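You operate a simulated robot arm through the tools that you are given. There is no shell and no other tool.

Carry out the task below with a simulated robot arm. There is one attempt and no reset: what you move stays moved.

## Task
Pour about 120 ml of water into the small black tub and scrub the smudge off the drainer.
Fine: pour from the clear jug; wet the small blue brush in the tub; jug and brush go back where they stood. Set down upright: clear jug. What is to be rubbed or washed off counts as gone when no trace of it is left.
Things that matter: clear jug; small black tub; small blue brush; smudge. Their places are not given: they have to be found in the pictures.

The check looks at the end state, three seconds after you hand in, the way a careful person would. Anything else that was tipped, shoved, dropped, spilled or broken makes it a failure.

## Robot
A 7-joint arm with a fingered hand, fixed in place. Base frame: the origin is on the floor under the middle of its stand, x ahead of it, y to its left, z up; the work surface is at about z = 880. Readings come in mm, degrees, newtons and seconds.
With the tool pointing down near the work surface it reaches from about 120 to 740 mm from the base axis. Its first joint turns from -69.0 to 172.0 degrees. Payload 3.4 kg.
Tool frame: the origin (TCP) lies between the finger pads and is the grasp point; the fingertips stand 39 mm ahead of it; z points along the fingers, y is the line along which they close. The gripper opens to 180 mm; its body begins 111 mm behind the TCP. The gripper is a hand of 3 fingers: y runs from the thumb to the fingers, the wrist lies at [0, 0, -262] in the tool frame.
Orientation is that of the tool frame in the base frame, as a unit quaternion [w, x, y, z]. With the fingers straight down and closing along the base's y, the tool's x points along the base's -x, its y along +y and its z along -z.

## Interface
- The arm moves only by the tool arm_command. Its argument "moves" is a list of rows, each a list of 2 entries, a list of its own where there are three numbers: the shift along the base's x, y, z in mm, then the turn, a rotation vector about the base's x, y, z in degrees. In form: [[[x, y, z], [rx, ry, rz]], ...]. A call has 1 to 20 rows; each row is the pose to reach, as a shift and turn from the pose commanded when the call began. Rows are played at 5 a second. More than 50 mm and 8.6 degrees between two rows, and nothing of the call is played. Where a pose cannot be reached the arm comes as near as it can. A force on the tool above 40 N (or 10 N above the force at the start of the call, whichever is more), or a blocked arm, ends the call early, and 0.2 s more pass. In this call time passes only in rows, and 0.2 s behind the last. The reply holds the time, the measured pose of the TCP, the force on the tool along the base axes, the opening and the grip force, in the units named above and with some noise, with the torque about the TCP (base axes, N m) and any sound that the robot's microphone picked up.
- Cameras (640 x 400 px; columns grow to the right, rows downward): "scene" is fixed at [47.2, 652.6, 1486.2]; the picture's right is [-0.75, -0.66, 0.00], its down [-0.29, 0.33, -0.90] and it looks along [0.59, -0.67, -0.44] (base axes); focal length 314 px, centre (320, 200). "wrist" rides on the gripper at [63, -36, -128] in the tool frame; the picture's right is [0.50, 0.87, 0.00], its down [-0.75, 0.44, -0.49] and it looks along [-0.43, 0.25, 0.87] (tool axes); focal length 226 px, centre (320, 200).
- camera(camera): a new picture of that camera. No time passes.
- lift_body(by): moves the trunk up (or, below 0, down) by that many mm; the arm rides with it, the base frame stays. It gives what a move gives, with no picture.
- set_fingers(finger1, finger2, thumb_bend): sets how far each is bent, from 0 (flat) to 1 (curled in); at 0.3 the hand is open as for a grip, at 0.7 the pads meet at the TCP. One left out holds its place. A second passes; each finger stops where it meets its share of the squeeze, and holds until it gets a number again. It is the only way to open and close the hand. It gives what a move gives, with no picture; readings hold the bend of each and the force on the fingers (four entries, about 0 where the hand has none), thumb and palm.
- probe_pixels(camera, pixels): there is no depth. For up to 12 entries [column, row, z] of the newest picture of that camera ("zoom" is the newest enlarged one), the place [x, y] in the base frame at which the ray of that pixel passes the height z, good to about 3 mm. No time passes.
- enlarge(camera, box): a new picture of the part [left, top, right, bottom] of that camera's present view, enlarged. No time passes.
- hand_in(): hands the job in; it is judged then, once.

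Leave the gripper open and the arm clear of the work at the hand-in unless told otherwise.

The tools are called after ">>>" as a command line: name --argument value ..., lists and objects as JSON in quotes. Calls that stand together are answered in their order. arm_command: Moves the arm, as the interface text tells. Its arguments: {"type":"object","properties":{"moves":{"type":"array","items":{"type":"array"}}},"required":["moves"]} The other tools are called the same way: lift_body (by) moves the trunk up or down; set_fingers (finger1, finger2, thumb_bend) moves the fingers one by one; camera (camera) takes a picture; probe_pixels (camera, pixels) gives the place at which the rays of pixels pass given heights; enlarge (camera, box) takes an enlarged picture of a part of a camera's view; hand_in () hands the job in.

At the start:

```text
time_s: 0.0
position: [524.4, 10.7, 1247.6]
ee_rot: [-0.001, 0.0, 1.0, 0.001]
force: [-0.7, 0.9, -0.3]
ft_torque: [0.05, 0.01, -0.02]
grip_width: 179.9
finger_force: 0.0
shape: jaw
bend: [0.3, 0.3, 0.3]
finger forces: [0.0, 0.1, 0.0, 0.0, 0.0, 0.0]
trunk travel left (down, up): [-375.0, 167.0]
```

scene: 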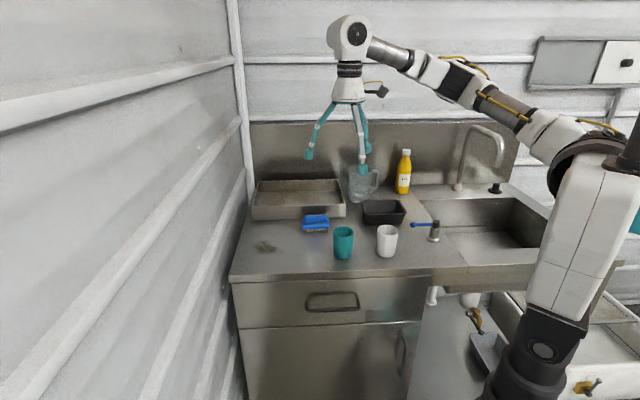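
wrist: 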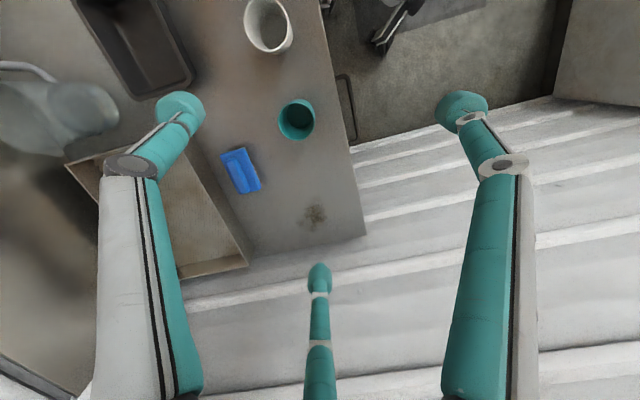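

I see the bench: the smudge is near scene (265,247), the blue brush near (316,223), the black tub near (384,211), and the clear jug near (362,185). I'll enlarge these parts to see the details.

>>> enlarge --camera "scene" --box '[230, 140, 430, 280]'

>>> enlarge --camera "wrist" --box '[0, 0, 380, 260]'

```text
2.86 times, centred on (330, 210) of scene
```

zoom: 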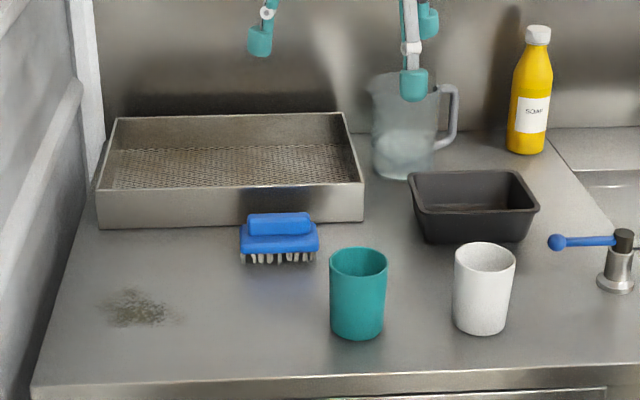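

```text
1.54 times, centred on (190, 130) of wrist
```

zoom: 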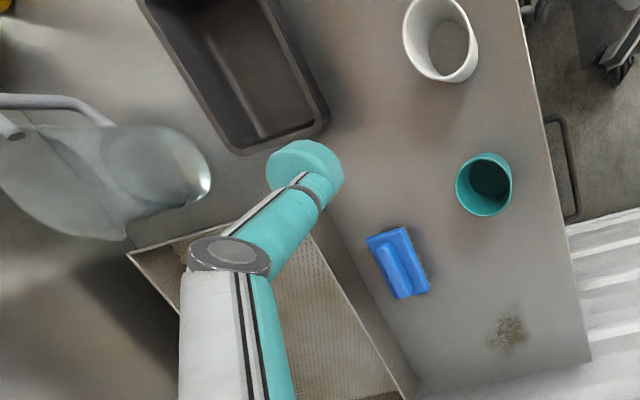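

I see the jug (handle toward the tap side), the tub, the brush with bristles down, and the smudge. Next I'll turn pixels into positions: from the wrist zoom the brush (367,240)...(430,290), smudge (508,330), tub rim corners, jug; from the scene the same things.

>>> probe_pixels --camera "zoom" --pixels '[[367, 240, 905], [405, 227, 905], [430, 290, 905], [398, 299, 905], [508, 330, 880], [490, 345, 880], [527, 318, 880], [237, 153, 930], [328, 122, 930], [485, 185, 980], [440, 38, 980], [591, 360, 880]]'

>>> probe_pixels --camera "scene" --pixels '[[267.1, 247.8, 880], [303.1, 231.7, 880], [328.3, 231.7, 880], [361.5, 200.2, 930], [399.2, 199.5, 930], [406.6, 213.5, 930], [366.4, 215.2, 930], [359, 199, 880], [333, 255.5, 880], [386, 253.7, 880], [348.5, 200.5, 880], [370, 200, 880]]'

```text
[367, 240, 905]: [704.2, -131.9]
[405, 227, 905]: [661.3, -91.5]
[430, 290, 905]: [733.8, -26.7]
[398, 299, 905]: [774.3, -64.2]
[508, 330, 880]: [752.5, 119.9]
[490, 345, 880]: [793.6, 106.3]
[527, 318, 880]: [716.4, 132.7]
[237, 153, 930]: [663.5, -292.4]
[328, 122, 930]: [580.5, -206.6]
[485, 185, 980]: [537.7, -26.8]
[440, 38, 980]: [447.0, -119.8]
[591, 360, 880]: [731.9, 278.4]
```

```text
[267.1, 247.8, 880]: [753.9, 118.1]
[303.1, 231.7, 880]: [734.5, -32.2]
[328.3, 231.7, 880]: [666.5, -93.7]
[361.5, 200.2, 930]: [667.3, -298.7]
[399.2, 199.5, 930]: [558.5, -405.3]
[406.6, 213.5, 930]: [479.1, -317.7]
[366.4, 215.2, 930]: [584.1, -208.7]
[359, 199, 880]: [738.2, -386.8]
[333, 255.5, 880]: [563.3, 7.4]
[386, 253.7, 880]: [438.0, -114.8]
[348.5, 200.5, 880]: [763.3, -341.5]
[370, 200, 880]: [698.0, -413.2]
```

Positions agree between the cameras: smudge ≈ (753,119), brush ≈ (719,-78), tub centre ≈ (572,-307), jug ≈ (730,-375). Now I measure the finger layout from the scene picture (tips at (309,155), (362,170), (367,150)) and enlarge the jug.

>>> probe_pixels --camera "scene" --pixels '[[309, 155, 1215], [362, 170, 1215], [367, 149, 1215]]'

>>> enlarge --camera "scene" --box '[335, 155, 415, 205]'

>>> enlarge --camera "scene" --box '[295, 195, 415, 270]'

```text
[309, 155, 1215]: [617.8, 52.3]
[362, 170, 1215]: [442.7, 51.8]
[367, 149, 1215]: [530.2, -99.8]
```

```text
8.00 times, centred on (375, 180) of scene
```

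zoom: 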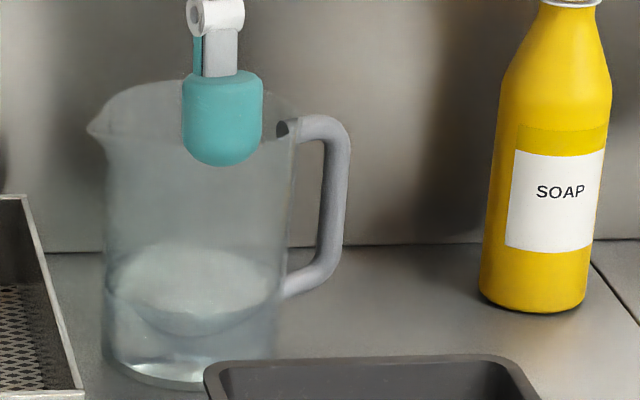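

```text
5.33 times, centred on (355, 232) of scene
```

zoom: 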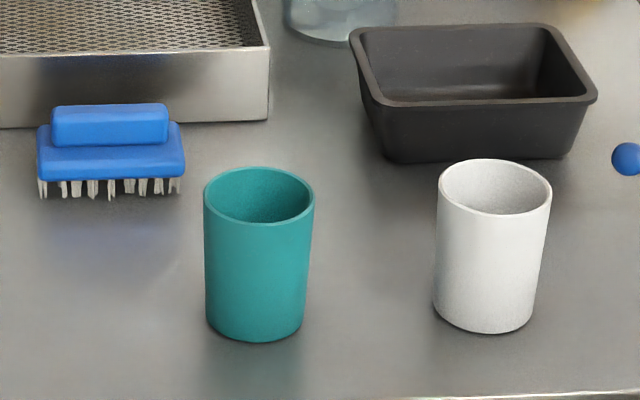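

The fingers stand about 100 mm from the tool axis, spaced 120° apart (thumb at −y). The jug rim is at about z 1015, with roughly 40 mm of water inside; the spout faces +x+y and the handle −x−y. I'll move high over the tub/jug area to look from above and test the reach, turning the hand −38° on the way.

>>> arm_command --moves '[[[10, -30, 0], [0, 0, -4]], [[20, -65, 0], [0, 0, -8]], [[30, -105, 0], [0, 0, -12]], [[40, -145, 0], [0, 0, -16]], [[55, -185, 0], [0, 0, -20]], [[70, -225, 0], [0, 0, -24]], [[85, -265, 0], [0, 0, -28]], [[100, -300, 0], [0, 0, -32]], [[110, -330, 0], [0, 0, -36]], [[115, -340, 0], [0, 0, -38]]]'

>>> camera --camera "wrist"

>>> camera --camera "scene"

```text
time_s: 2.2
position: [636.7, -330.1, 1247.1]
ee_rot: [0.0, 0.325, 0.946, -0.001]
force: [0.8, 0.3, 0.1]
ft_torque: [-0.04, 0.02, -0.05]
grip_width: 179.9
finger_force: 0.1
shape: jaw
bend: [0.3, 0.3, 0.3]
finger forces: [0.1, 0.0, 0.0, 0.0, 0.0, 0.0]
trunk travel left (down, up): [-375.0, 167.0]
```

```text
taken
```

wrist: 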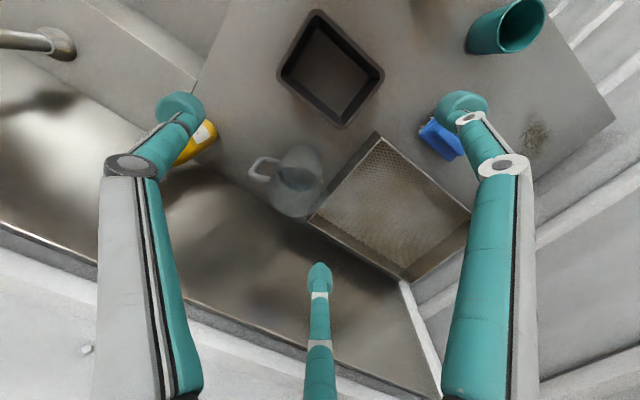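

```text
taken
```

scene: 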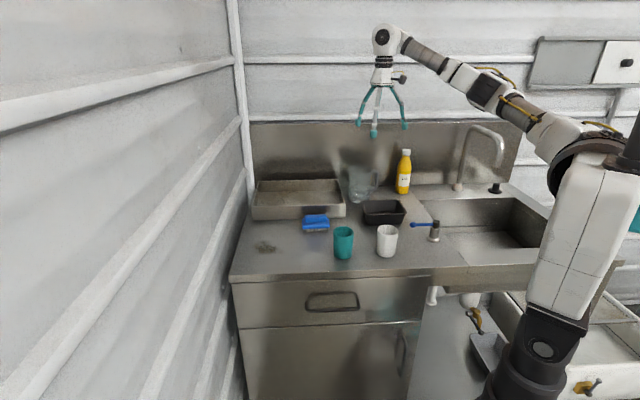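

The move was reached. In the wrist picture the jug is around (295,185) and the tub around (330,65). I'll enlarge to measure them.

>>> enlarge --camera "wrist" --box '[220, 0, 400, 240]'

>>> enlarge --camera "scene" --box '[335, 155, 415, 205]'

```text
1.67 times, centred on (310, 120) of wrist
```

zoom: 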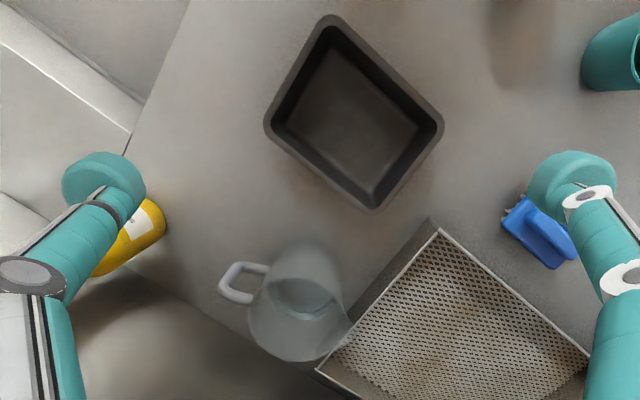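

```text
8.00 times, centred on (375, 180) of scene
```

zoom: 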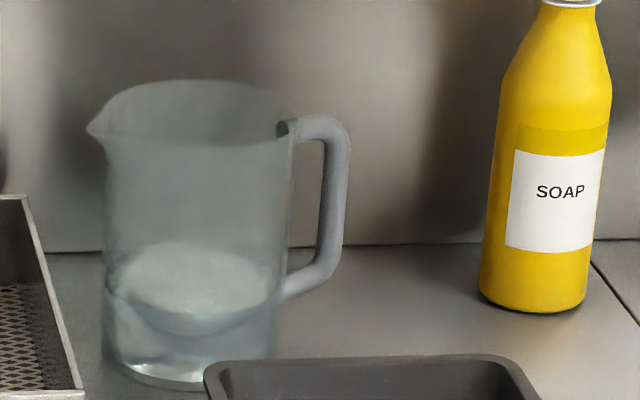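

I see the jug's rim centre near wrist (297,191), spout tip near (330,193), handle end near (250,171), and tub rim corners. I'll convert these to positions.

>>> probe_pixels --camera "wrist" --pixels '[[296.8, 190.8, 1015], [329.8, 193.2, 1015], [250, 171, 990], [317.2, 9, 930], [384.4, 75, 930], [341.8, 126, 930], [276.4, 75, 930], [298, 217, 1015], [267, 190, 1015], [327, 75, 885]]'

>>> probe_pixels --camera "scene" --pixels '[[359.75, 169.1, 1015], [359.75, 169.1, 1005], [359.75, 169.1, 1025], [346, 171, 1015], [378, 170, 1010], [358.6, 199.1, 880], [360, 186.3, 880]]'

```text
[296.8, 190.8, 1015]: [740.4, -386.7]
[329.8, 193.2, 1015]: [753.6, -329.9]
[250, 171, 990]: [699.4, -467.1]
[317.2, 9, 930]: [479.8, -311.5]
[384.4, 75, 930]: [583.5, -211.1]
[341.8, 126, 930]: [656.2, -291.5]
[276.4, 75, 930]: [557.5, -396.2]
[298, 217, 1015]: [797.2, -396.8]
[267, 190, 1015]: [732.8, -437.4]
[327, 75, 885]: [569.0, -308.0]
```

```text
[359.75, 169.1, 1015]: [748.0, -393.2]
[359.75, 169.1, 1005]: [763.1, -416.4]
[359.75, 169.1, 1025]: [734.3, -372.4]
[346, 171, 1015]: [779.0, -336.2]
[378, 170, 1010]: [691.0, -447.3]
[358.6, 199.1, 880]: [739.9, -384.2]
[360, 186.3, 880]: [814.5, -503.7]
```

The jug axis comes out at about (740,−385), rim z ≈ 1018, and the handle azimuth around 235–243°. I'll test the reach by moving over the jug at the present height, then look again.

>>> arm_command --moves '[[[25, -13, 0], [0, 0, 0]], [[50, -27, 0], [0, 0, 0]], [[75, -40, 0], [0, 0, 0]], [[103, -55, 0], [0, 0, 0]]]'

>>> enlarge --camera "wrist" --box '[180, 0, 500, 200]'

```text
time_s: 3.2
position: [715.1, -365.8, 1250.6]
ee_rot: [0.001, 0.325, 0.946, -0.003]
force: [0.9, 1.5, 0.4]
ft_torque: [-0.09, 0.0, -0.03]
grip_width: 179.9
finger_force: 0.0
shape: jaw
bend: [0.3, 0.3, 0.3]
finger forces: [0.0, 0.1, 0.0, 0.1, 0.1, 0.0]
out of reach, approached as far as the arm can: row 4
trunk travel left (down, up): [-375.0, 167.0]
```

```text
2.00 times, centred on (340, 100) of wrist
```

zoom: 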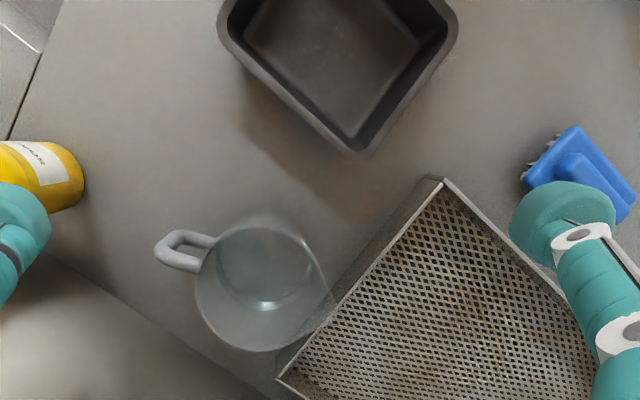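

The tool-down pose over the jug is just out of reach (r ≈ 803 reached, 835 needed), so I'll need a lower trunk and a slight outward tilt. Let me look closely at the hand's shape in the scene picture near (405,75).

>>> enlarge --camera "scene" --box '[340, 20, 460, 145]'

>>> probe_pixels --camera "wrist" --pixels '[[311.5, 143.5, 1018], [346, 151, 1018], [259, 127, 1005], [276, 122, 1010], [312, 175, 1018], [277.5, 146, 1018], [340, 138, 1018]]'

```text
3.20 times, centred on (400, 82) of scene
```

zoom: 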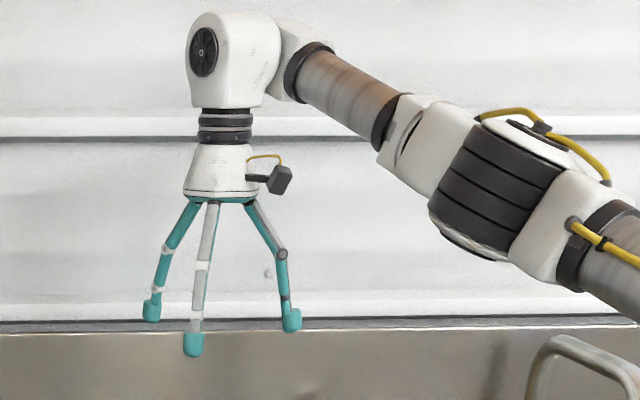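

```text
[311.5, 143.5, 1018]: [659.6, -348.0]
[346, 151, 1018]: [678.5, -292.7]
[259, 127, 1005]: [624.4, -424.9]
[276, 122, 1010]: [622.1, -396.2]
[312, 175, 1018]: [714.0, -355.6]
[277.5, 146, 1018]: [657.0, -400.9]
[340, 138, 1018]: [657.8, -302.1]
```

The previous probe used an older wrist picture, so I take a fresh one and probe the rim centre (310,143), spout tip (345,151), handle end (259,125).

>>> camera --camera "wrist"

>>> probe_pixels --camera "wrist" --pixels '[[310, 143.5, 1018], [345, 151.5, 1018], [259, 126, 1005], [277, 121, 1010], [310, 175, 1018], [277.5, 146, 1018], [340, 140, 1018], [309, 111, 1018]]'

```text
taken
```

wrist: 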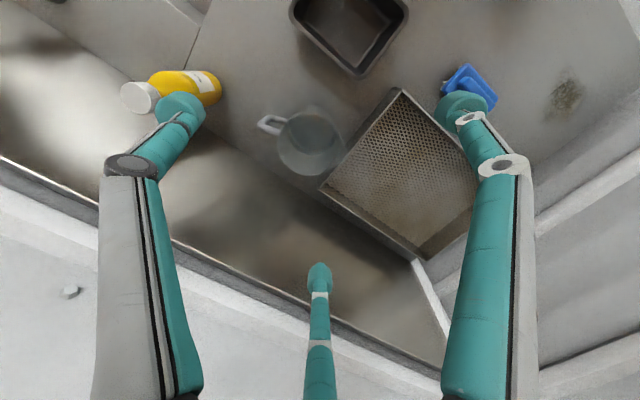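

```text
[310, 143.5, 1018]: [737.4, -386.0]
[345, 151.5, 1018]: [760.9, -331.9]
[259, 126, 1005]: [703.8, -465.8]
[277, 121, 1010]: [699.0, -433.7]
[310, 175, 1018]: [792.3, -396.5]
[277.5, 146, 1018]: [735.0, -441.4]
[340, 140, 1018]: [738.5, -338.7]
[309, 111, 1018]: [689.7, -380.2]
```

The rim edges give an axis of about (740,−387), radius ≈ 51; handle azimuth ≈ 245°, spout ≈ 66°. Now I check neighbours: tray edge corners (402,90) and (320,188), and the soap bottle base at scene (401,192) so the fingers will not touch them.

>>> probe_pixels --camera "wrist" --pixels '[[401, 90, 930], [320, 188, 930], [401, 90, 950], [320, 188, 950], [395, 88, 880], [316, 180, 880], [138, 98, 1040], [225, 90, 880]]'

>>> probe_pixels --camera "scene" --pixels '[[401, 193, 880], [401, 190, 880], [405, 151, 1050], [344.9, 215, 880], [344.9, 203, 930], [344.9, 203, 920], [338, 180, 930], [338, 180, 920]]'

>>> enlarge --camera "scene" --box '[240, 165, 360, 240]'

```text
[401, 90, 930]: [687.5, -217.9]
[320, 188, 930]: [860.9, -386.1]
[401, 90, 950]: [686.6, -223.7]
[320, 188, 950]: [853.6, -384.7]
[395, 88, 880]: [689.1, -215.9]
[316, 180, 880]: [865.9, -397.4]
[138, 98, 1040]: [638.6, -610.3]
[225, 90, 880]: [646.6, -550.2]
```

```text
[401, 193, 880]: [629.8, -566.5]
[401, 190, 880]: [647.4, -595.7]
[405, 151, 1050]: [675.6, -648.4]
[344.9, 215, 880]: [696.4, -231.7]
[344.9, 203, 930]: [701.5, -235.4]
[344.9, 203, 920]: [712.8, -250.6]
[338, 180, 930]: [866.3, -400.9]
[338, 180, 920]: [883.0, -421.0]
```

```text
5.33 times, centred on (300, 202) of scene
```

zoom: 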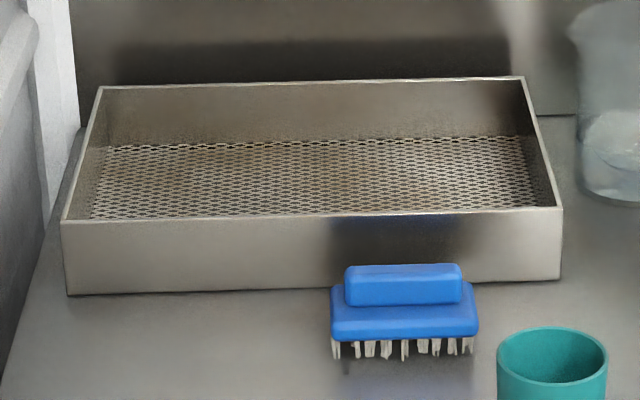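

Neighbours: the tray wall is 83 mm from the jug axis in the 45° direction (rim z ≈ 935), the back wall about 135 mm, the soap 218 mm. Fingers at azimuths 94°, 214°, 334° (yaw −56°) will clear handle, spout, tray and wall. I first retract inward and turn another −18°.

>>> arm_command --moves '[[[-35, 19, 0], [0, 0, -5]], [[-70, 37, 0], [0, 0, -10]], [[-103, 55, 0], [0, 0, -15]], [[-113, 60, 0], [0, 0, -18]]]'

```text
time_s: 4.2
position: [597.8, -308.0, 1247.4]
ee_rot: [0.001, 0.47, 0.883, -0.002]
force: [0.1, 0.1, 0.3]
ft_torque: [0.0, -0.01, -0.01]
grip_width: 179.9
finger_force: 0.1
shape: jaw
bend: [0.3, 0.3, 0.3]
finger forces: [0.0, 0.0, 0.0, 0.0, 0.0, 0.1]
trunk travel left (down, up): [-375.0, 167.0]
```

The retract started from the pose actually reached; the TCP is now at (598,−308,1247). I lower the trunk by 150 mm (tips still about 40 mm above the jug rim).

>>> lift_body --by -150

>>> arm_command --moves '[[[0, 0, 0], [-2.3, -4.4, 0]], [[0, 0, 0], [-4.63, -8.86, 0]]]'

```text
time_s: 6.0
position: [598.0, -310.9, 1097.9]
ee_rot: [0.001, 0.469, 0.883, -0.001]
force: [0.3, -0.4, 0.7]
ft_torque: [0.01, 0.0, -0.03]
grip_width: 180.0
finger_force: 0.0
shape: jaw
bend: [0.3, 0.3, 0.3]
finger forces: [0.0, 0.0, 0.1, 0.0, 0.0, 0.1]
trunk travel left (down, up): [-225.0, 317.0]
```

```text
time_s: 6.5
position: [598.8, -304.1, 1099.2]
ee_rot: [0.089, 0.467, 0.88, 0.0]
force: [0.5, 0.3, -0.1]
ft_torque: [0.03, 0.04, -0.01]
grip_width: 179.9
finger_force: 0.1
shape: jaw
bend: [0.3, 0.3, 0.3]
finger forces: [0.0, 0.0, 0.1, 0.0, 0.1, 0.1]
trunk travel left (down, up): [-225.0, 317.0]
```

The tilt of 10° outward is set, TCP about (598.5,−307,1098). Now I move out over the jug by (141.5,−80) at this height; the lowest fingertip stays about 25 mm above the rim.

>>> arm_command --moves '[[[24, -13, 0], [0, 0, 0]], [[48, -27, 0], [0, 0, 0]], [[72, -41, 0], [0, 0, 0]], [[96, -54, 0], [0, 0, 0]], [[120, -68, 0], [0, 0, 0]], [[141.5, -80, 0], [0, 0, 0]], [[141.5, -80, 0], [0, 0, 0]]]'

>>> camera --camera "wrist"

>>> enlarge --camera "scene" --box '[320, 100, 440, 210]'

```text
time_s: 8.2
position: [740.2, -387.9, 1098.2]
ee_rot: [0.088, 0.468, 0.879, 0.0]
force: [-0.6, 0.1, -0.1]
ft_torque: [0.04, -0.04, -0.03]
grip_width: 180.1
finger_force: 0.1
shape: jaw
bend: [0.3, 0.3, 0.3]
finger forces: [0.1, 0.0, 0.0, 0.0, 0.0, 0.1]
trunk travel left (down, up): [-225.0, 317.0]
```

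```text
taken
```

wrist: 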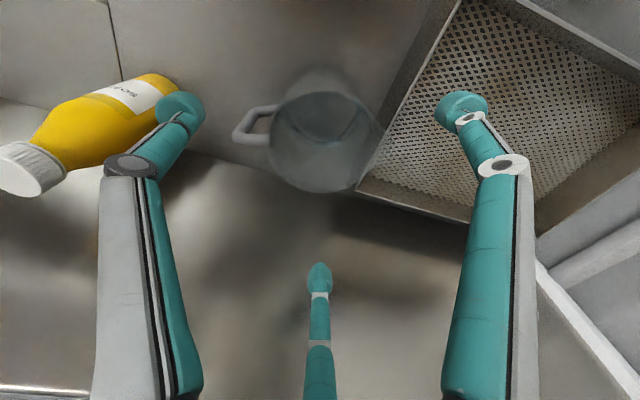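

```text
3.64 times, centred on (380, 155) of scene
```

zoom: 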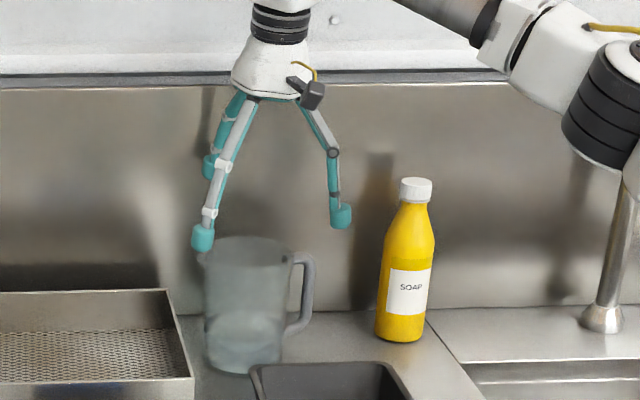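

The pose is reached. I zoom in on the jug in the wrist view around (322,140) for an exact centre and handle direction.

>>> enlarge --camera "wrist" --box '[220, 50, 420, 210]'

```text
2.50 times, centred on (320, 130) of wrist
```

zoom: 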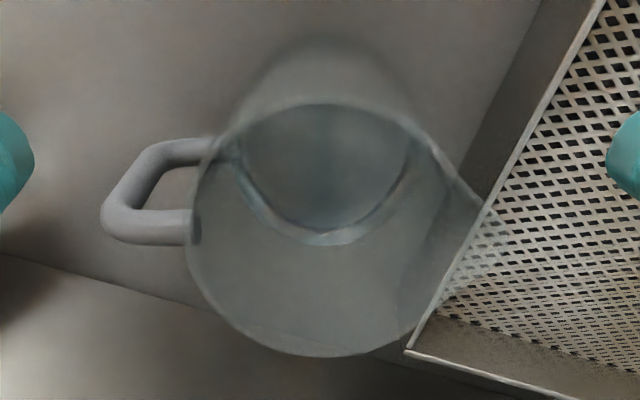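

I see the rim circle centred near zoom (318,227), spout tip (486,203), handle upper bar (150,228). Converting these.

>>> probe_pixels --camera "zoom" --pixels '[[318, 227, 1018], [486, 203, 1018], [150, 228, 1008], [110, 228, 1005], [188, 230, 1018], [315, 357, 1018], [316, 97, 1018], [448, 260, 1018], [320, 160, 920], [595, 5, 935], [408, 352, 935]]'

>>> probe_pixels --camera "wrist" --pixels '[[180, 105, 1060], [461, 105, 1060], [319, 275, 1060]]'

```text
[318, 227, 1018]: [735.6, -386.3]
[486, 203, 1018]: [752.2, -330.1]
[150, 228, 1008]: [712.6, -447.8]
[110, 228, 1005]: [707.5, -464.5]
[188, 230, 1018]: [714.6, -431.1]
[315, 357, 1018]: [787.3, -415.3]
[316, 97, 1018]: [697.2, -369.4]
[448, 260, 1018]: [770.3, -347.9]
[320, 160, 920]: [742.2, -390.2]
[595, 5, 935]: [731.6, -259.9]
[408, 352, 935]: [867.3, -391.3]
```

```text
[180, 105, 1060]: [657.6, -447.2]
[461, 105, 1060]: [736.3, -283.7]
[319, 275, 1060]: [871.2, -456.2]
```

The axis is about (741.5,−388.5), handle 245°, and the fingers sit at 92°, 216° and 332° as planned. Now I descend 70 mm with the arm slowly (force stop active), with a small (+1.5,−1) correction, then look.

>>> arm_command --moves '[[[1.5, -1, -10], [0, 0, 0]], [[1.5, -1, -20], [0, 0, 0]], [[1.5, -1, -30], [0, 0, 0]], [[1.5, -1, -40], [0, 0, 0]], [[1.5, -1, -50], [0, 0, 0]], [[1.5, -1, -60], [0, 0, 0]], [[1.5, -1, -70], [0, 0, 0]]]'

>>> camera --camera "wrist"

>>> enlarge --camera "scene" --box '[320, 120, 420, 210]'

```text
time_s: 9.8
position: [741.5, -389.5, 1026.5]
ee_rot: [0.087, 0.468, 0.88, -0.001]
force: [0.8, 0.4, 0.6]
ft_torque: [-0.03, 0.02, -0.01]
grip_width: 179.9
finger_force: 0.1
shape: jaw
bend: [0.3, 0.3, 0.3]
finger forces: [0.0, 0.0, 0.0, 0.1, 0.0, 0.0]
trunk travel left (down, up): [-225.0, 317.0]
```

```text
taken
```

wrist: 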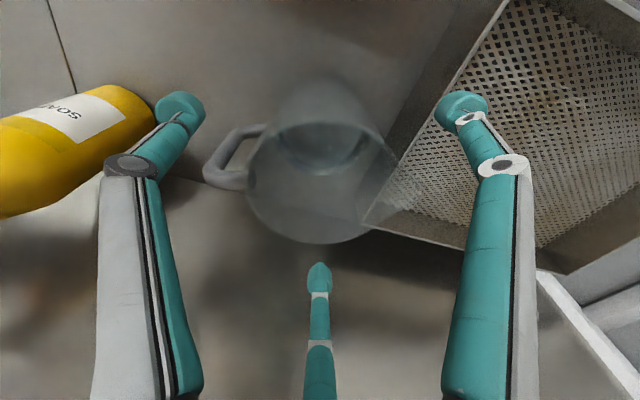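

```text
4.44 times, centred on (370, 165) of scene
```

zoom: 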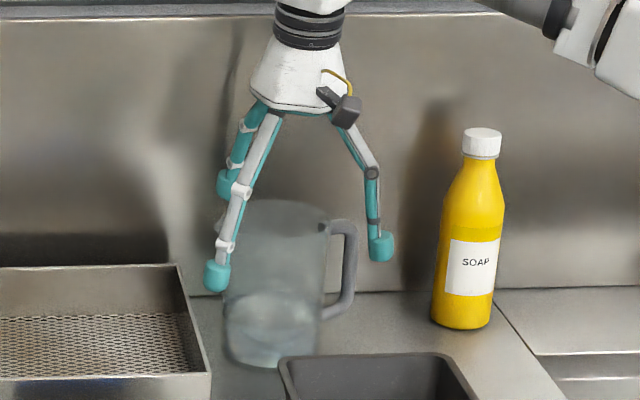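

Alignment looks right; thumb is clear of the handle. I go down another 40 mm to about z = 987.

>>> arm_command --moves '[[[0, 0, -10], [0, 0, 0]], [[0, 0, -20], [0, 0, 0]], [[0, 0, -30], [0, 0, 0]], [[0, 0, -40], [0, 0, 0]], [[0, 0, -40], [0, 0, 0]]]'

>>> camera --camera "wrist"

>>> enlarge --camera "scene" --box '[320, 120, 420, 210]'

```text
time_s: 10.9
position: [742.0, -389.0, 987.2]
ee_rot: [0.087, 0.468, 0.88, 0.0]
force: [-0.7, -0.6, -0.1]
ft_torque: [-0.03, -0.01, -0.01]
grip_width: 179.8
finger_force: 0.0
shape: jaw
bend: [0.3, 0.3, 0.3]
finger forces: [0.0, 0.0, 0.0, 0.0, 0.1, 0.0]
trunk travel left (down, up): [-225.0, 317.0]
```

```text
taken
```

wrist: 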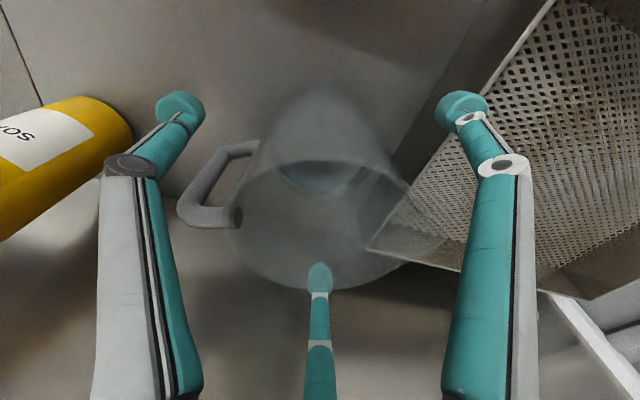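

```text
4.44 times, centred on (370, 165) of scene
```

zoom: 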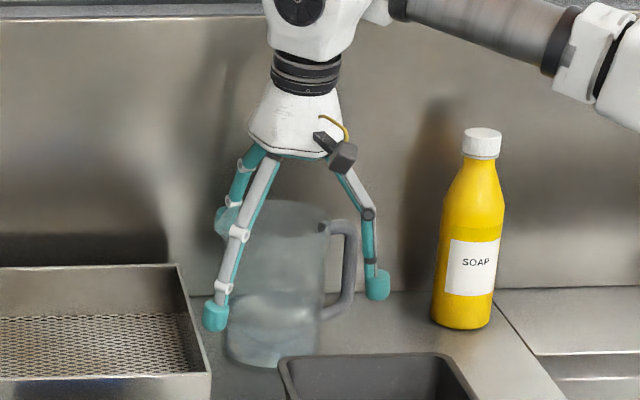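

Finger A is outside the far wall of the jug, thumb and finger B are clear too. I close partly to 0.42 first and watch the forces.

>>> set_fingers --finger1 0.42 --finger2 0.42 --thumb_bend 0.42

>>> camera --camera "wrist"

```text
time_s: 11.9
position: [742.7, -388.6, 987.4]
ee_rot: [0.087, 0.468, 0.879, 0.0]
force: [0.0, 0.0, 0.5]
ft_torque: [0.0, -0.01, -0.02]
grip_width: 105.4
finger_force: 0.0
shape: fingers
bend: [0.42, 0.42, 0.42]
finger forces: [0.1, 0.1, 0.0, 0.0, 0.2, 0.0]
trunk travel left (down, up): [-225.0, 317.0]
```

```text
taken
```

wrist: 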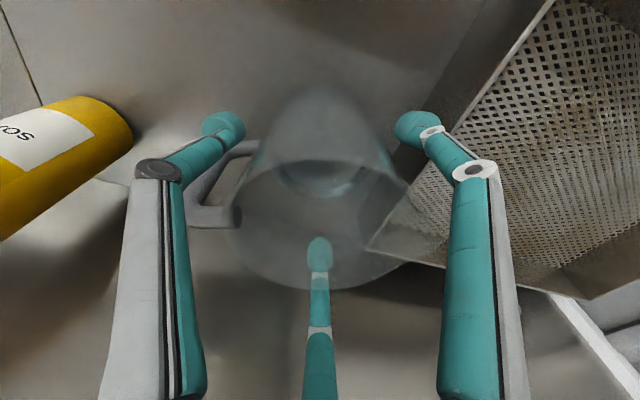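

Width is 105 mm, no contact yet (jug is about 101 mm). I close further to 0.46.

>>> set_fingers --finger1 0.46 --finger2 0.46 --thumb_bend 0.46

>>> enlarge --camera "scene" --box '[320, 120, 420, 210]'

```text
time_s: 12.9
position: [742.0, -388.2, 987.7]
ee_rot: [0.087, 0.469, 0.879, 0.0]
force: [0.8, 0.1, -0.5]
ft_torque: [0.01, 0.0, 0.01]
grip_width: 90.2
finger_force: 0.2
shape: fingers
bend: [0.45, 0.46, 0.46]
finger forces: [0.5, 0.1, 0.0, 0.0, 0.1, 0.1]
trunk travel left (down, up): [-225.0, 317.0]
```

```text
4.44 times, centred on (370, 165) of scene
```

zoom: 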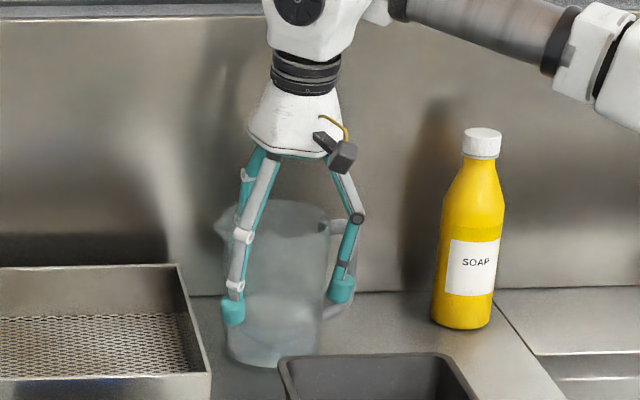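

Finger 1 has just touched (0.5 N); finger 2 and thumb are almost there. I close further to 0.52 so all three make contact.

>>> set_fingers --finger1 0.47 --finger2 0.5 --thumb_bend 0.5

>>> camera --camera "wrist"

```text
time_s: 13.9
position: [741.6, -389.1, 986.1]
ee_rot: [0.087, 0.469, 0.879, -0.001]
force: [-1.2, -0.4, -0.5]
ft_torque: [-0.02, 0.05, 0.01]
grip_width: 85.8
finger_force: 1.8
shape: fingers
bend: [0.45, 0.5, 0.48]
finger forces: [1.3, 0.3, 0.0, 0.0, 2.4, 0.0]
trunk travel left (down, up): [-225.0, 317.0]
```

```text
taken
```

wrist: 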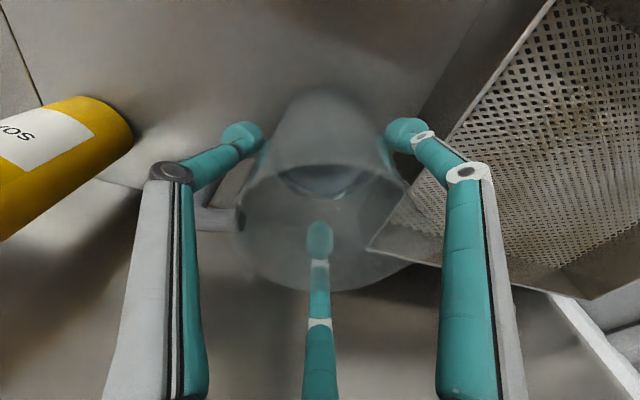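

Finger 1 (1.3 N) and thumb (2.4 N) are touching; finger 2 is nearly there. I now close all firmly to 0.6.

>>> set_fingers --finger1 0.6 --finger2 0.6 --thumb_bend 0.6

>>> enlarge --camera "scene" --box '[320, 120, 420, 210]'

>>> camera --camera "wrist"

```text
time_s: 14.9
position: [742.8, -389.6, 987.3]
ee_rot: [0.087, 0.468, 0.879, 0.0]
force: [-1.6, -0.5, 0.1]
ft_torque: [0.02, 0.22, 0.04]
grip_width: 82.5
finger_force: 17.6
shape: fingers
bend: [0.46, 0.51, 0.51]
finger forces: [10.3, 10.6, 0.0, 0.0, 13.3, 0.0]
trunk travel left (down, up): [-225.0, 317.0]
```

```text
4.44 times, centred on (370, 165) of scene
```

zoom: 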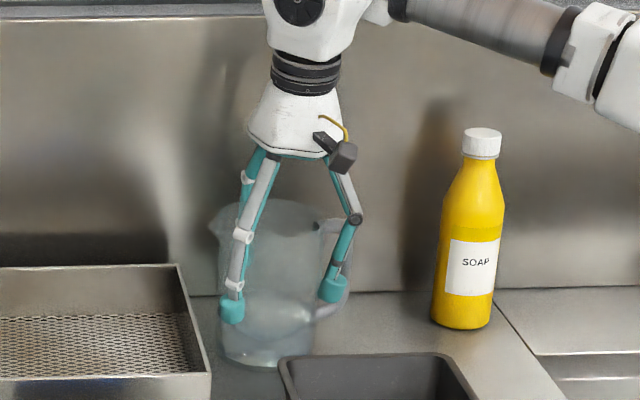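

```text
taken
```

wrist: 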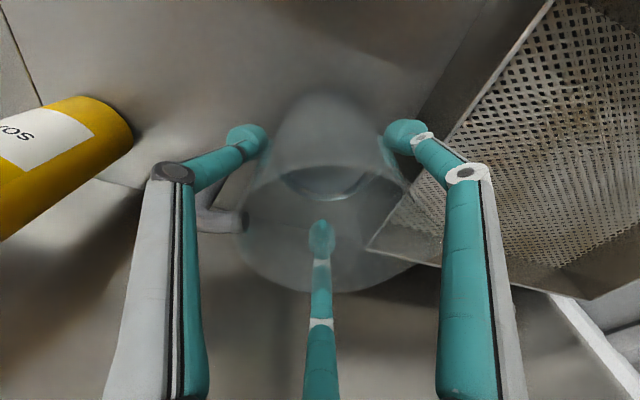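

All three fingers hold with 10–13 N. I compare the jug's position with the first picture using the same zoom box to see whether it shifted.

>>> enlarge --camera "scene" --box '[335, 155, 415, 205]'

```text
8.00 times, centred on (375, 180) of scene
```

zoom: 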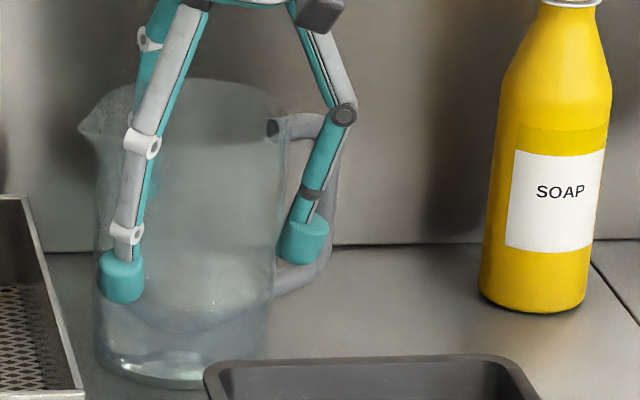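

The jug shifted only about 4 mm. Now I lift slowly 20 mm and watch the force.

>>> arm_command --moves '[[[0, 0, 4], [0, 0, 0]], [[0, 0, 8], [0, 0, 0]], [[0, 0, 12], [0, 0, 0]], [[0, 0, 16], [0, 0, 0]], [[0, 0, 20], [0, 0, 0]], [[0, 0, 20], [0, 0, 0]]]'

>>> enlarge --camera "scene" --box '[335, 155, 415, 205]'

```text
time_s: 16.4
position: [740.9, -389.2, 1006.2]
ee_rot: [0.087, 0.468, 0.879, 0.0]
force: [0.1, -0.1, -3.1]
ft_torque: [0.04, -0.01, 0.02]
grip_width: 82.1
finger_force: 15.9
shape: fingers
bend: [0.46, 0.51, 0.51]
finger forces: [10.2, 10.3, 0.0, 0.0, 12.8, 0.1]
trunk travel left (down, up): [-225.0, 317.0]
```

```text
8.00 times, centred on (375, 180) of scene
```

zoom: 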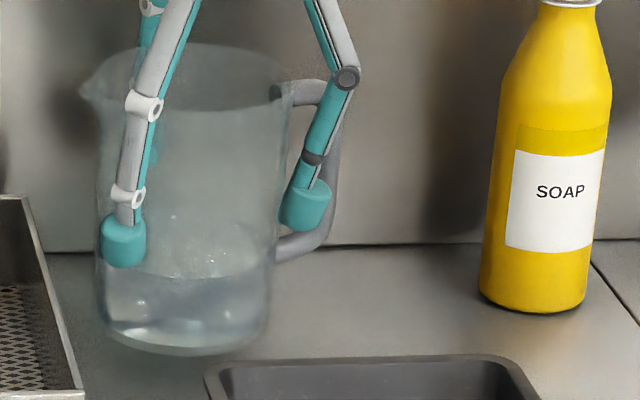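

The jug is lifted upright and steady, force z ≈ −3.1 N. I lift 70 mm more, then read the weight several times for a baseline.

>>> arm_command --moves '[[[0, 0, 8], [0, 0, 0]], [[0, 0, 16], [0, 0, 0]], [[0, 0, 24], [0, 0, 0]], [[0, 0, 32], [0, 0, 0]], [[0, 0, 40], [0, 0, 0]], [[0, 0, 48], [0, 0, 0]], [[0, 0, 56], [0, 0, 0]], [[0, 0, 64], [0, 0, 0]], [[0, 0, 70], [0, 0, 0]], [[0, 0, 70], [0, 0, 0]]]'

>>> arm_command --moves '[[[0, 0, 0], [0, 0, 0]]]'

>>> arm_command --moves '[[[0, 0, 0], [0, 0, 0]]]'

>>> arm_command --moves '[[[0, 0, 0], [0, 0, 0]]]'

>>> arm_command --moves '[[[0, 0, 0], [0, 0, 0]]]'

>>> arm_command --moves '[[[0, 0, 0], [0, 0, 0]]]'

>>> arm_command --moves '[[[0, 0, 0], [0, 0, 0]]]'

>>> enlarge --camera "scene" --box '[325, 130, 415, 205]'

```text
time_s: 18.6
position: [740.8, -389.8, 1076.0]
ee_rot: [0.087, 0.468, 0.88, 0.0]
force: [0.2, 0.2, -3.9]
ft_torque: [0.01, 0.0, -0.01]
grip_width: 82.2
finger_force: 16.7
shape: fingers
bend: [0.46, 0.51, 0.51]
finger forces: [10.1, 10.2, 0.1, 0.0, 12.6, 0.0]
trunk travel left (down, up): [-225.0, 317.0]
```

```text
time_s: 18.9
position: [741.0, -389.5, 1077.4]
ee_rot: [0.088, 0.468, 0.879, 0.0]
force: [0.0, 0.6, -5.0]
ft_torque: [0.0, 0.01, -0.01]
grip_width: 82.3
finger_force: 16.4
shape: fingers
bend: [0.46, 0.51, 0.51]
finger forces: [10.2, 10.2, 0.1, 0.0, 12.7, 0.0]
trunk travel left (down, up): [-225.0, 317.0]
```

```text
time_s: 19.4
position: [740.9, -389.5, 1076.2]
ee_rot: [0.087, 0.468, 0.88, -0.001]
force: [-0.2, -0.3, -4.3]
ft_torque: [-0.04, 0.07, -0.01]
grip_width: 82.4
finger_force: 17.2
shape: fingers
bend: [0.46, 0.51, 0.51]
finger forces: [10.1, 10.2, 0.0, 0.0, 12.7, 0.0]
trunk travel left (down, up): [-225.0, 317.0]
```

```text
time_s: 19.8
position: [740.5, -390.1, 1076.5]
ee_rot: [0.086, 0.469, 0.879, 0.0]
force: [-0.8, -1.0, -3.6]
ft_torque: [0.01, -0.01, 0.0]
grip_width: 81.9
finger_force: 16.6
shape: fingers
bend: [0.46, 0.51, 0.51]
finger forces: [10.2, 10.1, 0.1, 0.1, 12.7, 0.0]
trunk travel left (down, up): [-225.0, 317.0]
```

```text
time_s: 20.1
position: [740.9, -390.2, 1076.6]
ee_rot: [0.088, 0.468, 0.88, 0.0]
force: [0.8, -0.8, -4.5]
ft_torque: [-0.02, 0.02, 0.02]
grip_width: 82.2
finger_force: 16.8
shape: fingers
bend: [0.46, 0.51, 0.51]
finger forces: [10.1, 10.2, 0.0, 0.0, 12.7, 0.0]
trunk travel left (down, up): [-225.0, 317.0]
```

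```text
time_s: 20.6
position: [740.7, -390.9, 1076.0]
ee_rot: [0.087, 0.469, 0.879, 0.0]
force: [-1.1, 0.1, -3.6]
ft_torque: [-0.01, 0.05, 0.02]
grip_width: 82.0
finger_force: 16.6
shape: fingers
bend: [0.46, 0.51, 0.51]
finger forces: [10.0, 10.3, 0.0, 0.0, 12.7, 0.0]
trunk travel left (down, up): [-225.0, 317.0]
```

```text
time_s: 20.9
position: [741.5, -390.4, 1075.7]
ee_rot: [0.087, 0.468, 0.879, 0.0]
force: [-0.2, 0.9, -3.6]
ft_torque: [0.03, 0.02, 0.02]
grip_width: 82.2
finger_force: 16.5
shape: fingers
bend: [0.46, 0.51, 0.51]
finger forces: [10.1, 10.2, 0.0, 0.0, 12.7, 0.0]
trunk travel left (down, up): [-225.0, 317.0]
```

```text
5.33 times, centred on (370, 168) of scene
```

zoom: 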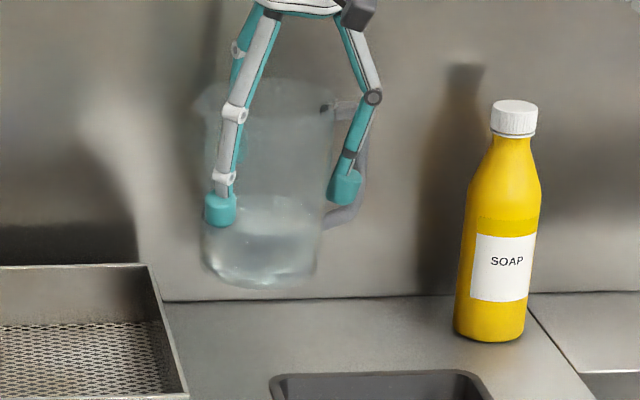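

Mean of eight readings ≈ −3.95 N (jug plus water about 0.40 kg). Now I move in toward the tub while turning the hand +85° so that the spout will face toward the robot (azimuth 150°), keeping the jug upright.

>>> arm_command --moves '[[[-3, 1, 0.4], [0, 0, 2]], [[-8, 4, 0.8], [0, 0, 6]], [[-14, 6, 1.2], [0, 0, 10.5]], [[-20, 9, 1.6], [0, 0, 15]], [[-26, 12, 2], [0, 0, 20]], [[-32, 14.5, 2.5], [0, 0, 25]], [[-38, 17, 3], [0, 0, 30]], [[-44, 20, 3.5], [0, 0, 35]], [[-50, 22.5, 4], [0, 0, 40]], [[-56, 25, 4.5], [0, 0, 45]], [[-62, 28, 5], [0, 0, 50]], [[-68, 30.5, 5.5], [0, 0, 55]], [[-74, 33, 6], [0, 0, 60]], [[-80, 36, 6.5], [0, 0, 65]], [[-86, 39, 7], [0, 0, 70]], [[-92, 41.5, 7.5], [0, 0, 74.5]], [[-98, 44, 8], [0, 0, 79]], [[-102, 46, 8.5], [0, 0, 82]], [[-105.5, 47.5, 8.5], [0, 0, 84.5]], [[-105.5, 47.5, 8.5], [0, 0, 85]]]'

>>> camera --camera "scene"

>>> camera --camera "wrist"

```text
time_s: 25.1
position: [635.4, -342.8, 1085.8]
ee_rot: [0.064, -0.25, 0.964, 0.059]
force: [0.5, 0.5, -4.0]
ft_torque: [-0.03, 0.01, 0.0]
grip_width: 81.9
finger_force: 16.9
shape: fingers
bend: [0.46, 0.51, 0.51]
finger forces: [10.2, 10.4, 0.0, 0.1, 12.5, 0.0]
trunk travel left (down, up): [-225.0, 317.0]
```

```text
taken
```

scene: 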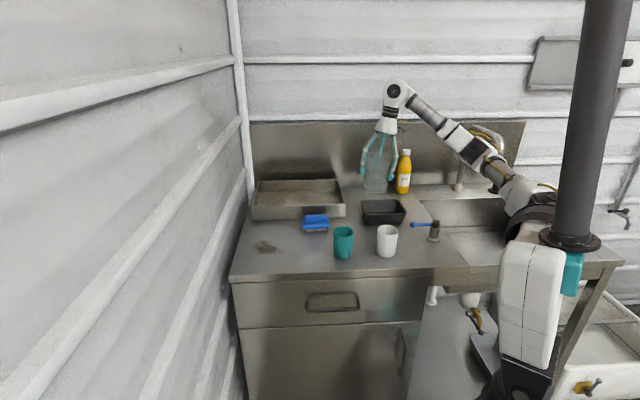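

```text
taken
```

wrist: 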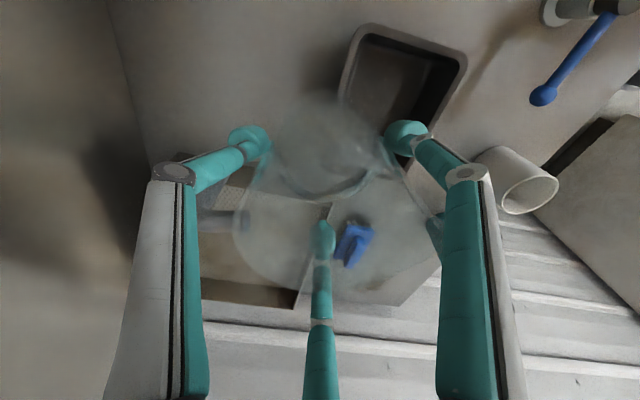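

The jug is over the bench next to the tub, spout toward the tub/robot side, still upright (−4.0 N). Now I start tilting about the axis (−0.5,−0.866,0), to 48°, keeping the lip over the tub; no water should come yet.

>>> arm_command --moves '[[[1.6, -1, 0], [-2, -3.46, 0]], [[3.2, -1.9, 0], [-4, -6.93, 0]], [[4.4, -2.5, 0], [-6, -10.39, 0]], [[5.4, -3.1, 0], [-8, -13.86, 0]], [[6, -3.5, 0], [-10, -17.32, 0]], [[6.4, -3.7, 0], [-12, -20.78, 0]], [[6.4, -3.7, 0], [-14, -24.25, 0]], [[6.3, -3.7, 0], [-16, -27.71, 0]], [[5.8, -3.4, -2], [-18, -31.18, 0]], [[5.1, -3, -4], [-20, -34.64, 0]], [[4, -2.3, -7], [-22, -38.1, 0]], [[2.8, -1.6, -10], [-24, -41.57, 0]]]'

>>> camera --camera "scene"

>>> enlarge --camera "scene" --box '[330, 110, 450, 230]'

>>> camera --camera "wrist"

```text
time_s: 27.8
position: [638.8, -343.3, 1074.8]
ee_rot: [0.349, -0.262, 0.87, -0.23]
force: [0.1, -0.5, -4.1]
ft_torque: [0.03, 0.18, 0.0]
grip_width: 81.2
finger_force: 17.6
shape: fingers
bend: [0.46, 0.51, 0.51]
finger forces: [11.2, 10.7, 0.0, 0.1, 12.0, 0.1]
trunk travel left (down, up): [-225.0, 317.0]
```

```text
taken
```

scene: 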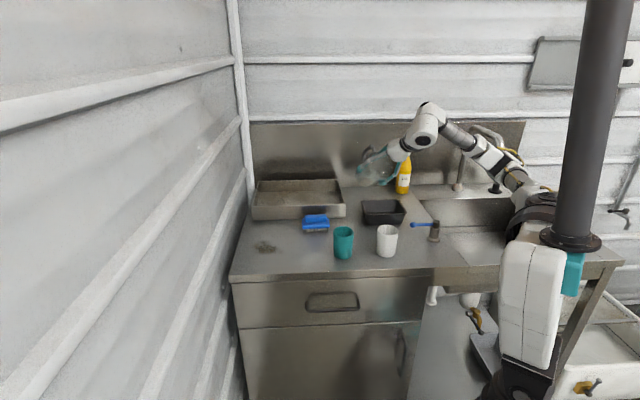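

```text
3.33 times, centred on (390, 170) of scene
```

zoom: 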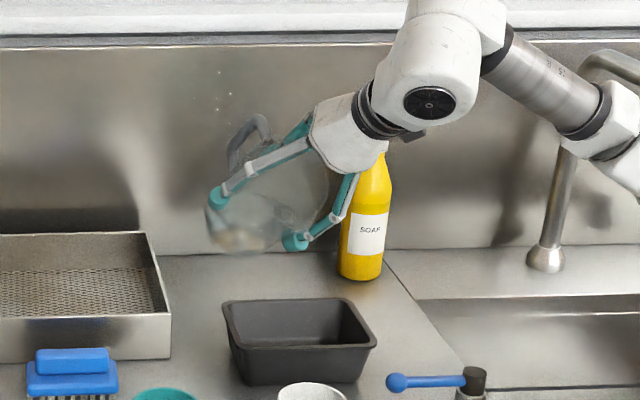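

```text
taken
```

wrist: 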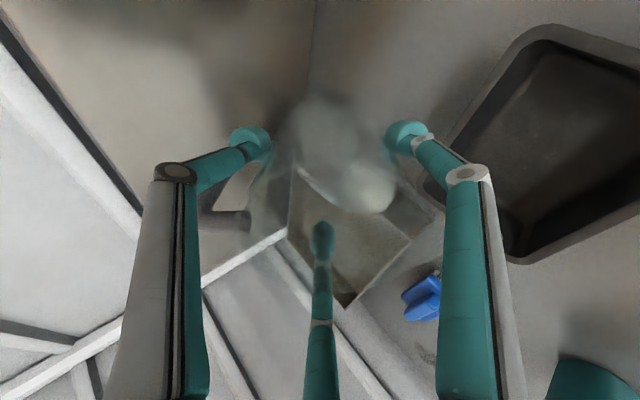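

At 48° the jug sits well in the grip, lip estimated over the tub at (583,−312). I tilt on to 56° and lower a little.

>>> arm_command --moves '[[[-0.9, 0.5, -5], [-1, -1.73, 0]], [[-1.8, 1, -10], [-2, -3.46, 0]], [[-2.7, 1.5, -14], [-3, -5.2, 0]], [[-3.5, 2, -18], [-4, -6.93, 0]], [[-3.5, 2, -18], [-4, -6.93, 0]]]'

>>> enlarge --camera "scene" --box '[340, 130, 430, 230]'

>>> camera --camera "wrist"

```text
time_s: 28.9
position: [634.7, -342.5, 1057.2]
ee_rot: [0.391, -0.26, 0.839, -0.275]
force: [0.6, -0.6, -4.3]
ft_torque: [0.04, 0.15, -0.05]
grip_width: 81.4
finger_force: 16.9
shape: fingers
bend: [0.46, 0.51, 0.51]
finger forces: [11.3, 10.7, 0.0, 0.0, 11.9, 0.0]
trunk travel left (down, up): [-225.0, 317.0]
```

```text
4.00 times, centred on (385, 180) of scene
```

zoom: 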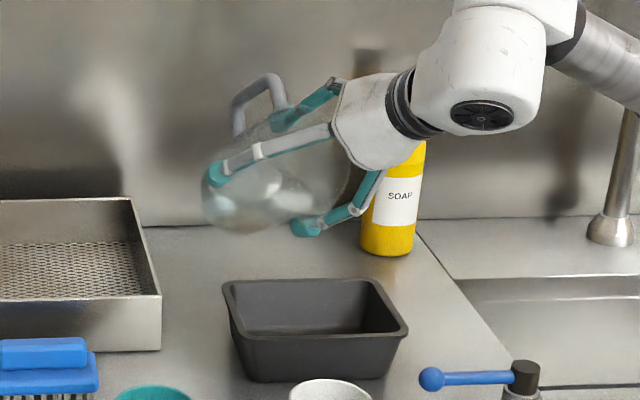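

```text
taken
```

wrist: 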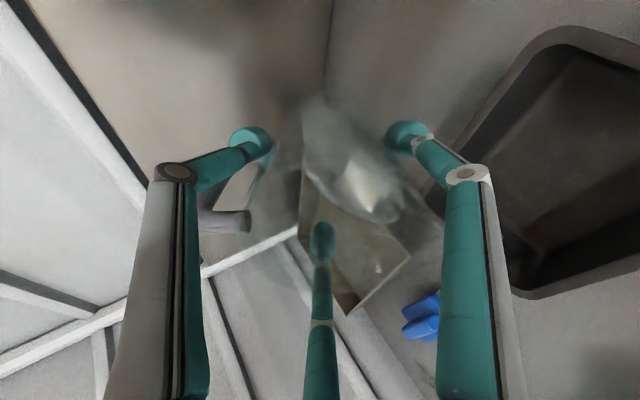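

At 56° no water out yet (−4.3 N). I go to 58°, holding half a second, then check.

>>> arm_command --moves '[[[-0.5, 0.3, -2.5], [-0.5, -0.87, 0]], [[-1, 0.6, -5], [-1, -1.73, 0]], [[-1, 0.6, -5], [-1, -1.73, 0]], [[-1, 0.6, -5], [-1, -1.73, 0]]]'

>>> enlarge --camera "scene" --box '[340, 130, 430, 230]'

```text
time_s: 29.9
position: [634.2, -340.7, 1053.5]
ee_rot: [0.401, -0.259, 0.831, -0.286]
force: [-0.4, -0.9, -3.5]
ft_torque: [0.05, 0.17, 0.0]
grip_width: 81.2
finger_force: 17.8
shape: fingers
bend: [0.46, 0.51, 0.51]
finger forces: [11.3, 10.7, 0.0, 0.1, 11.9, 0.0]
trunk travel left (down, up): [-225.0, 317.0]
```

```text
4.00 times, centred on (385, 180) of scene
```

zoom: 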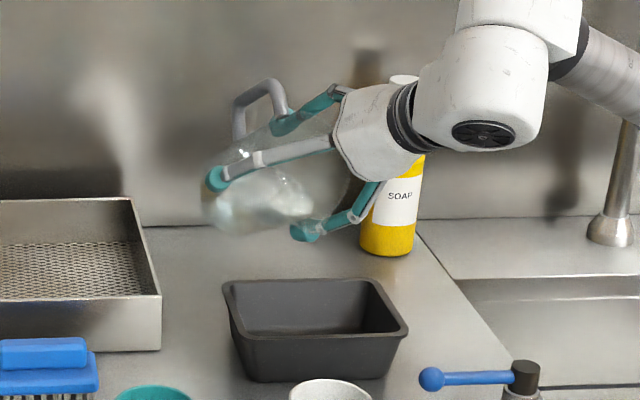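

No stream yet at 58°. Next 60°.

>>> arm_command --moves '[[[-0.5, 0.3, -2.5], [-0.5, -0.87, 0]], [[-1.1, 0.65, -5], [-1, -1.73, 0]], [[-1.1, 0.65, -5], [-1, -1.73, 0]], [[-1.1, 0.65, -5], [-1, -1.73, 0]]]'

>>> enlarge --camera "scene" --box '[340, 130, 430, 230]'

```text
time_s: 30.9
position: [633.2, -340.8, 1048.1]
ee_rot: [0.41, -0.258, 0.822, -0.298]
force: [-0.6, -0.4, -4.4]
ft_torque: [0.06, 0.14, -0.01]
grip_width: 81.2
finger_force: 17.3
shape: fingers
bend: [0.46, 0.51, 0.51]
finger forces: [11.3, 10.8, 0.0, 0.1, 11.9, 0.0]
trunk travel left (down, up): [-225.0, 317.0]
```

```text
4.00 times, centred on (385, 180) of scene
```

zoom: 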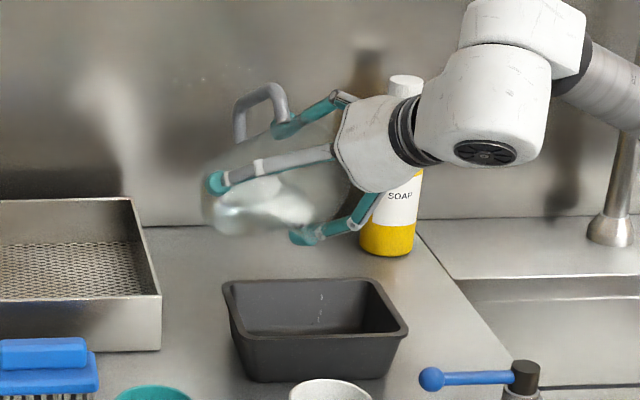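

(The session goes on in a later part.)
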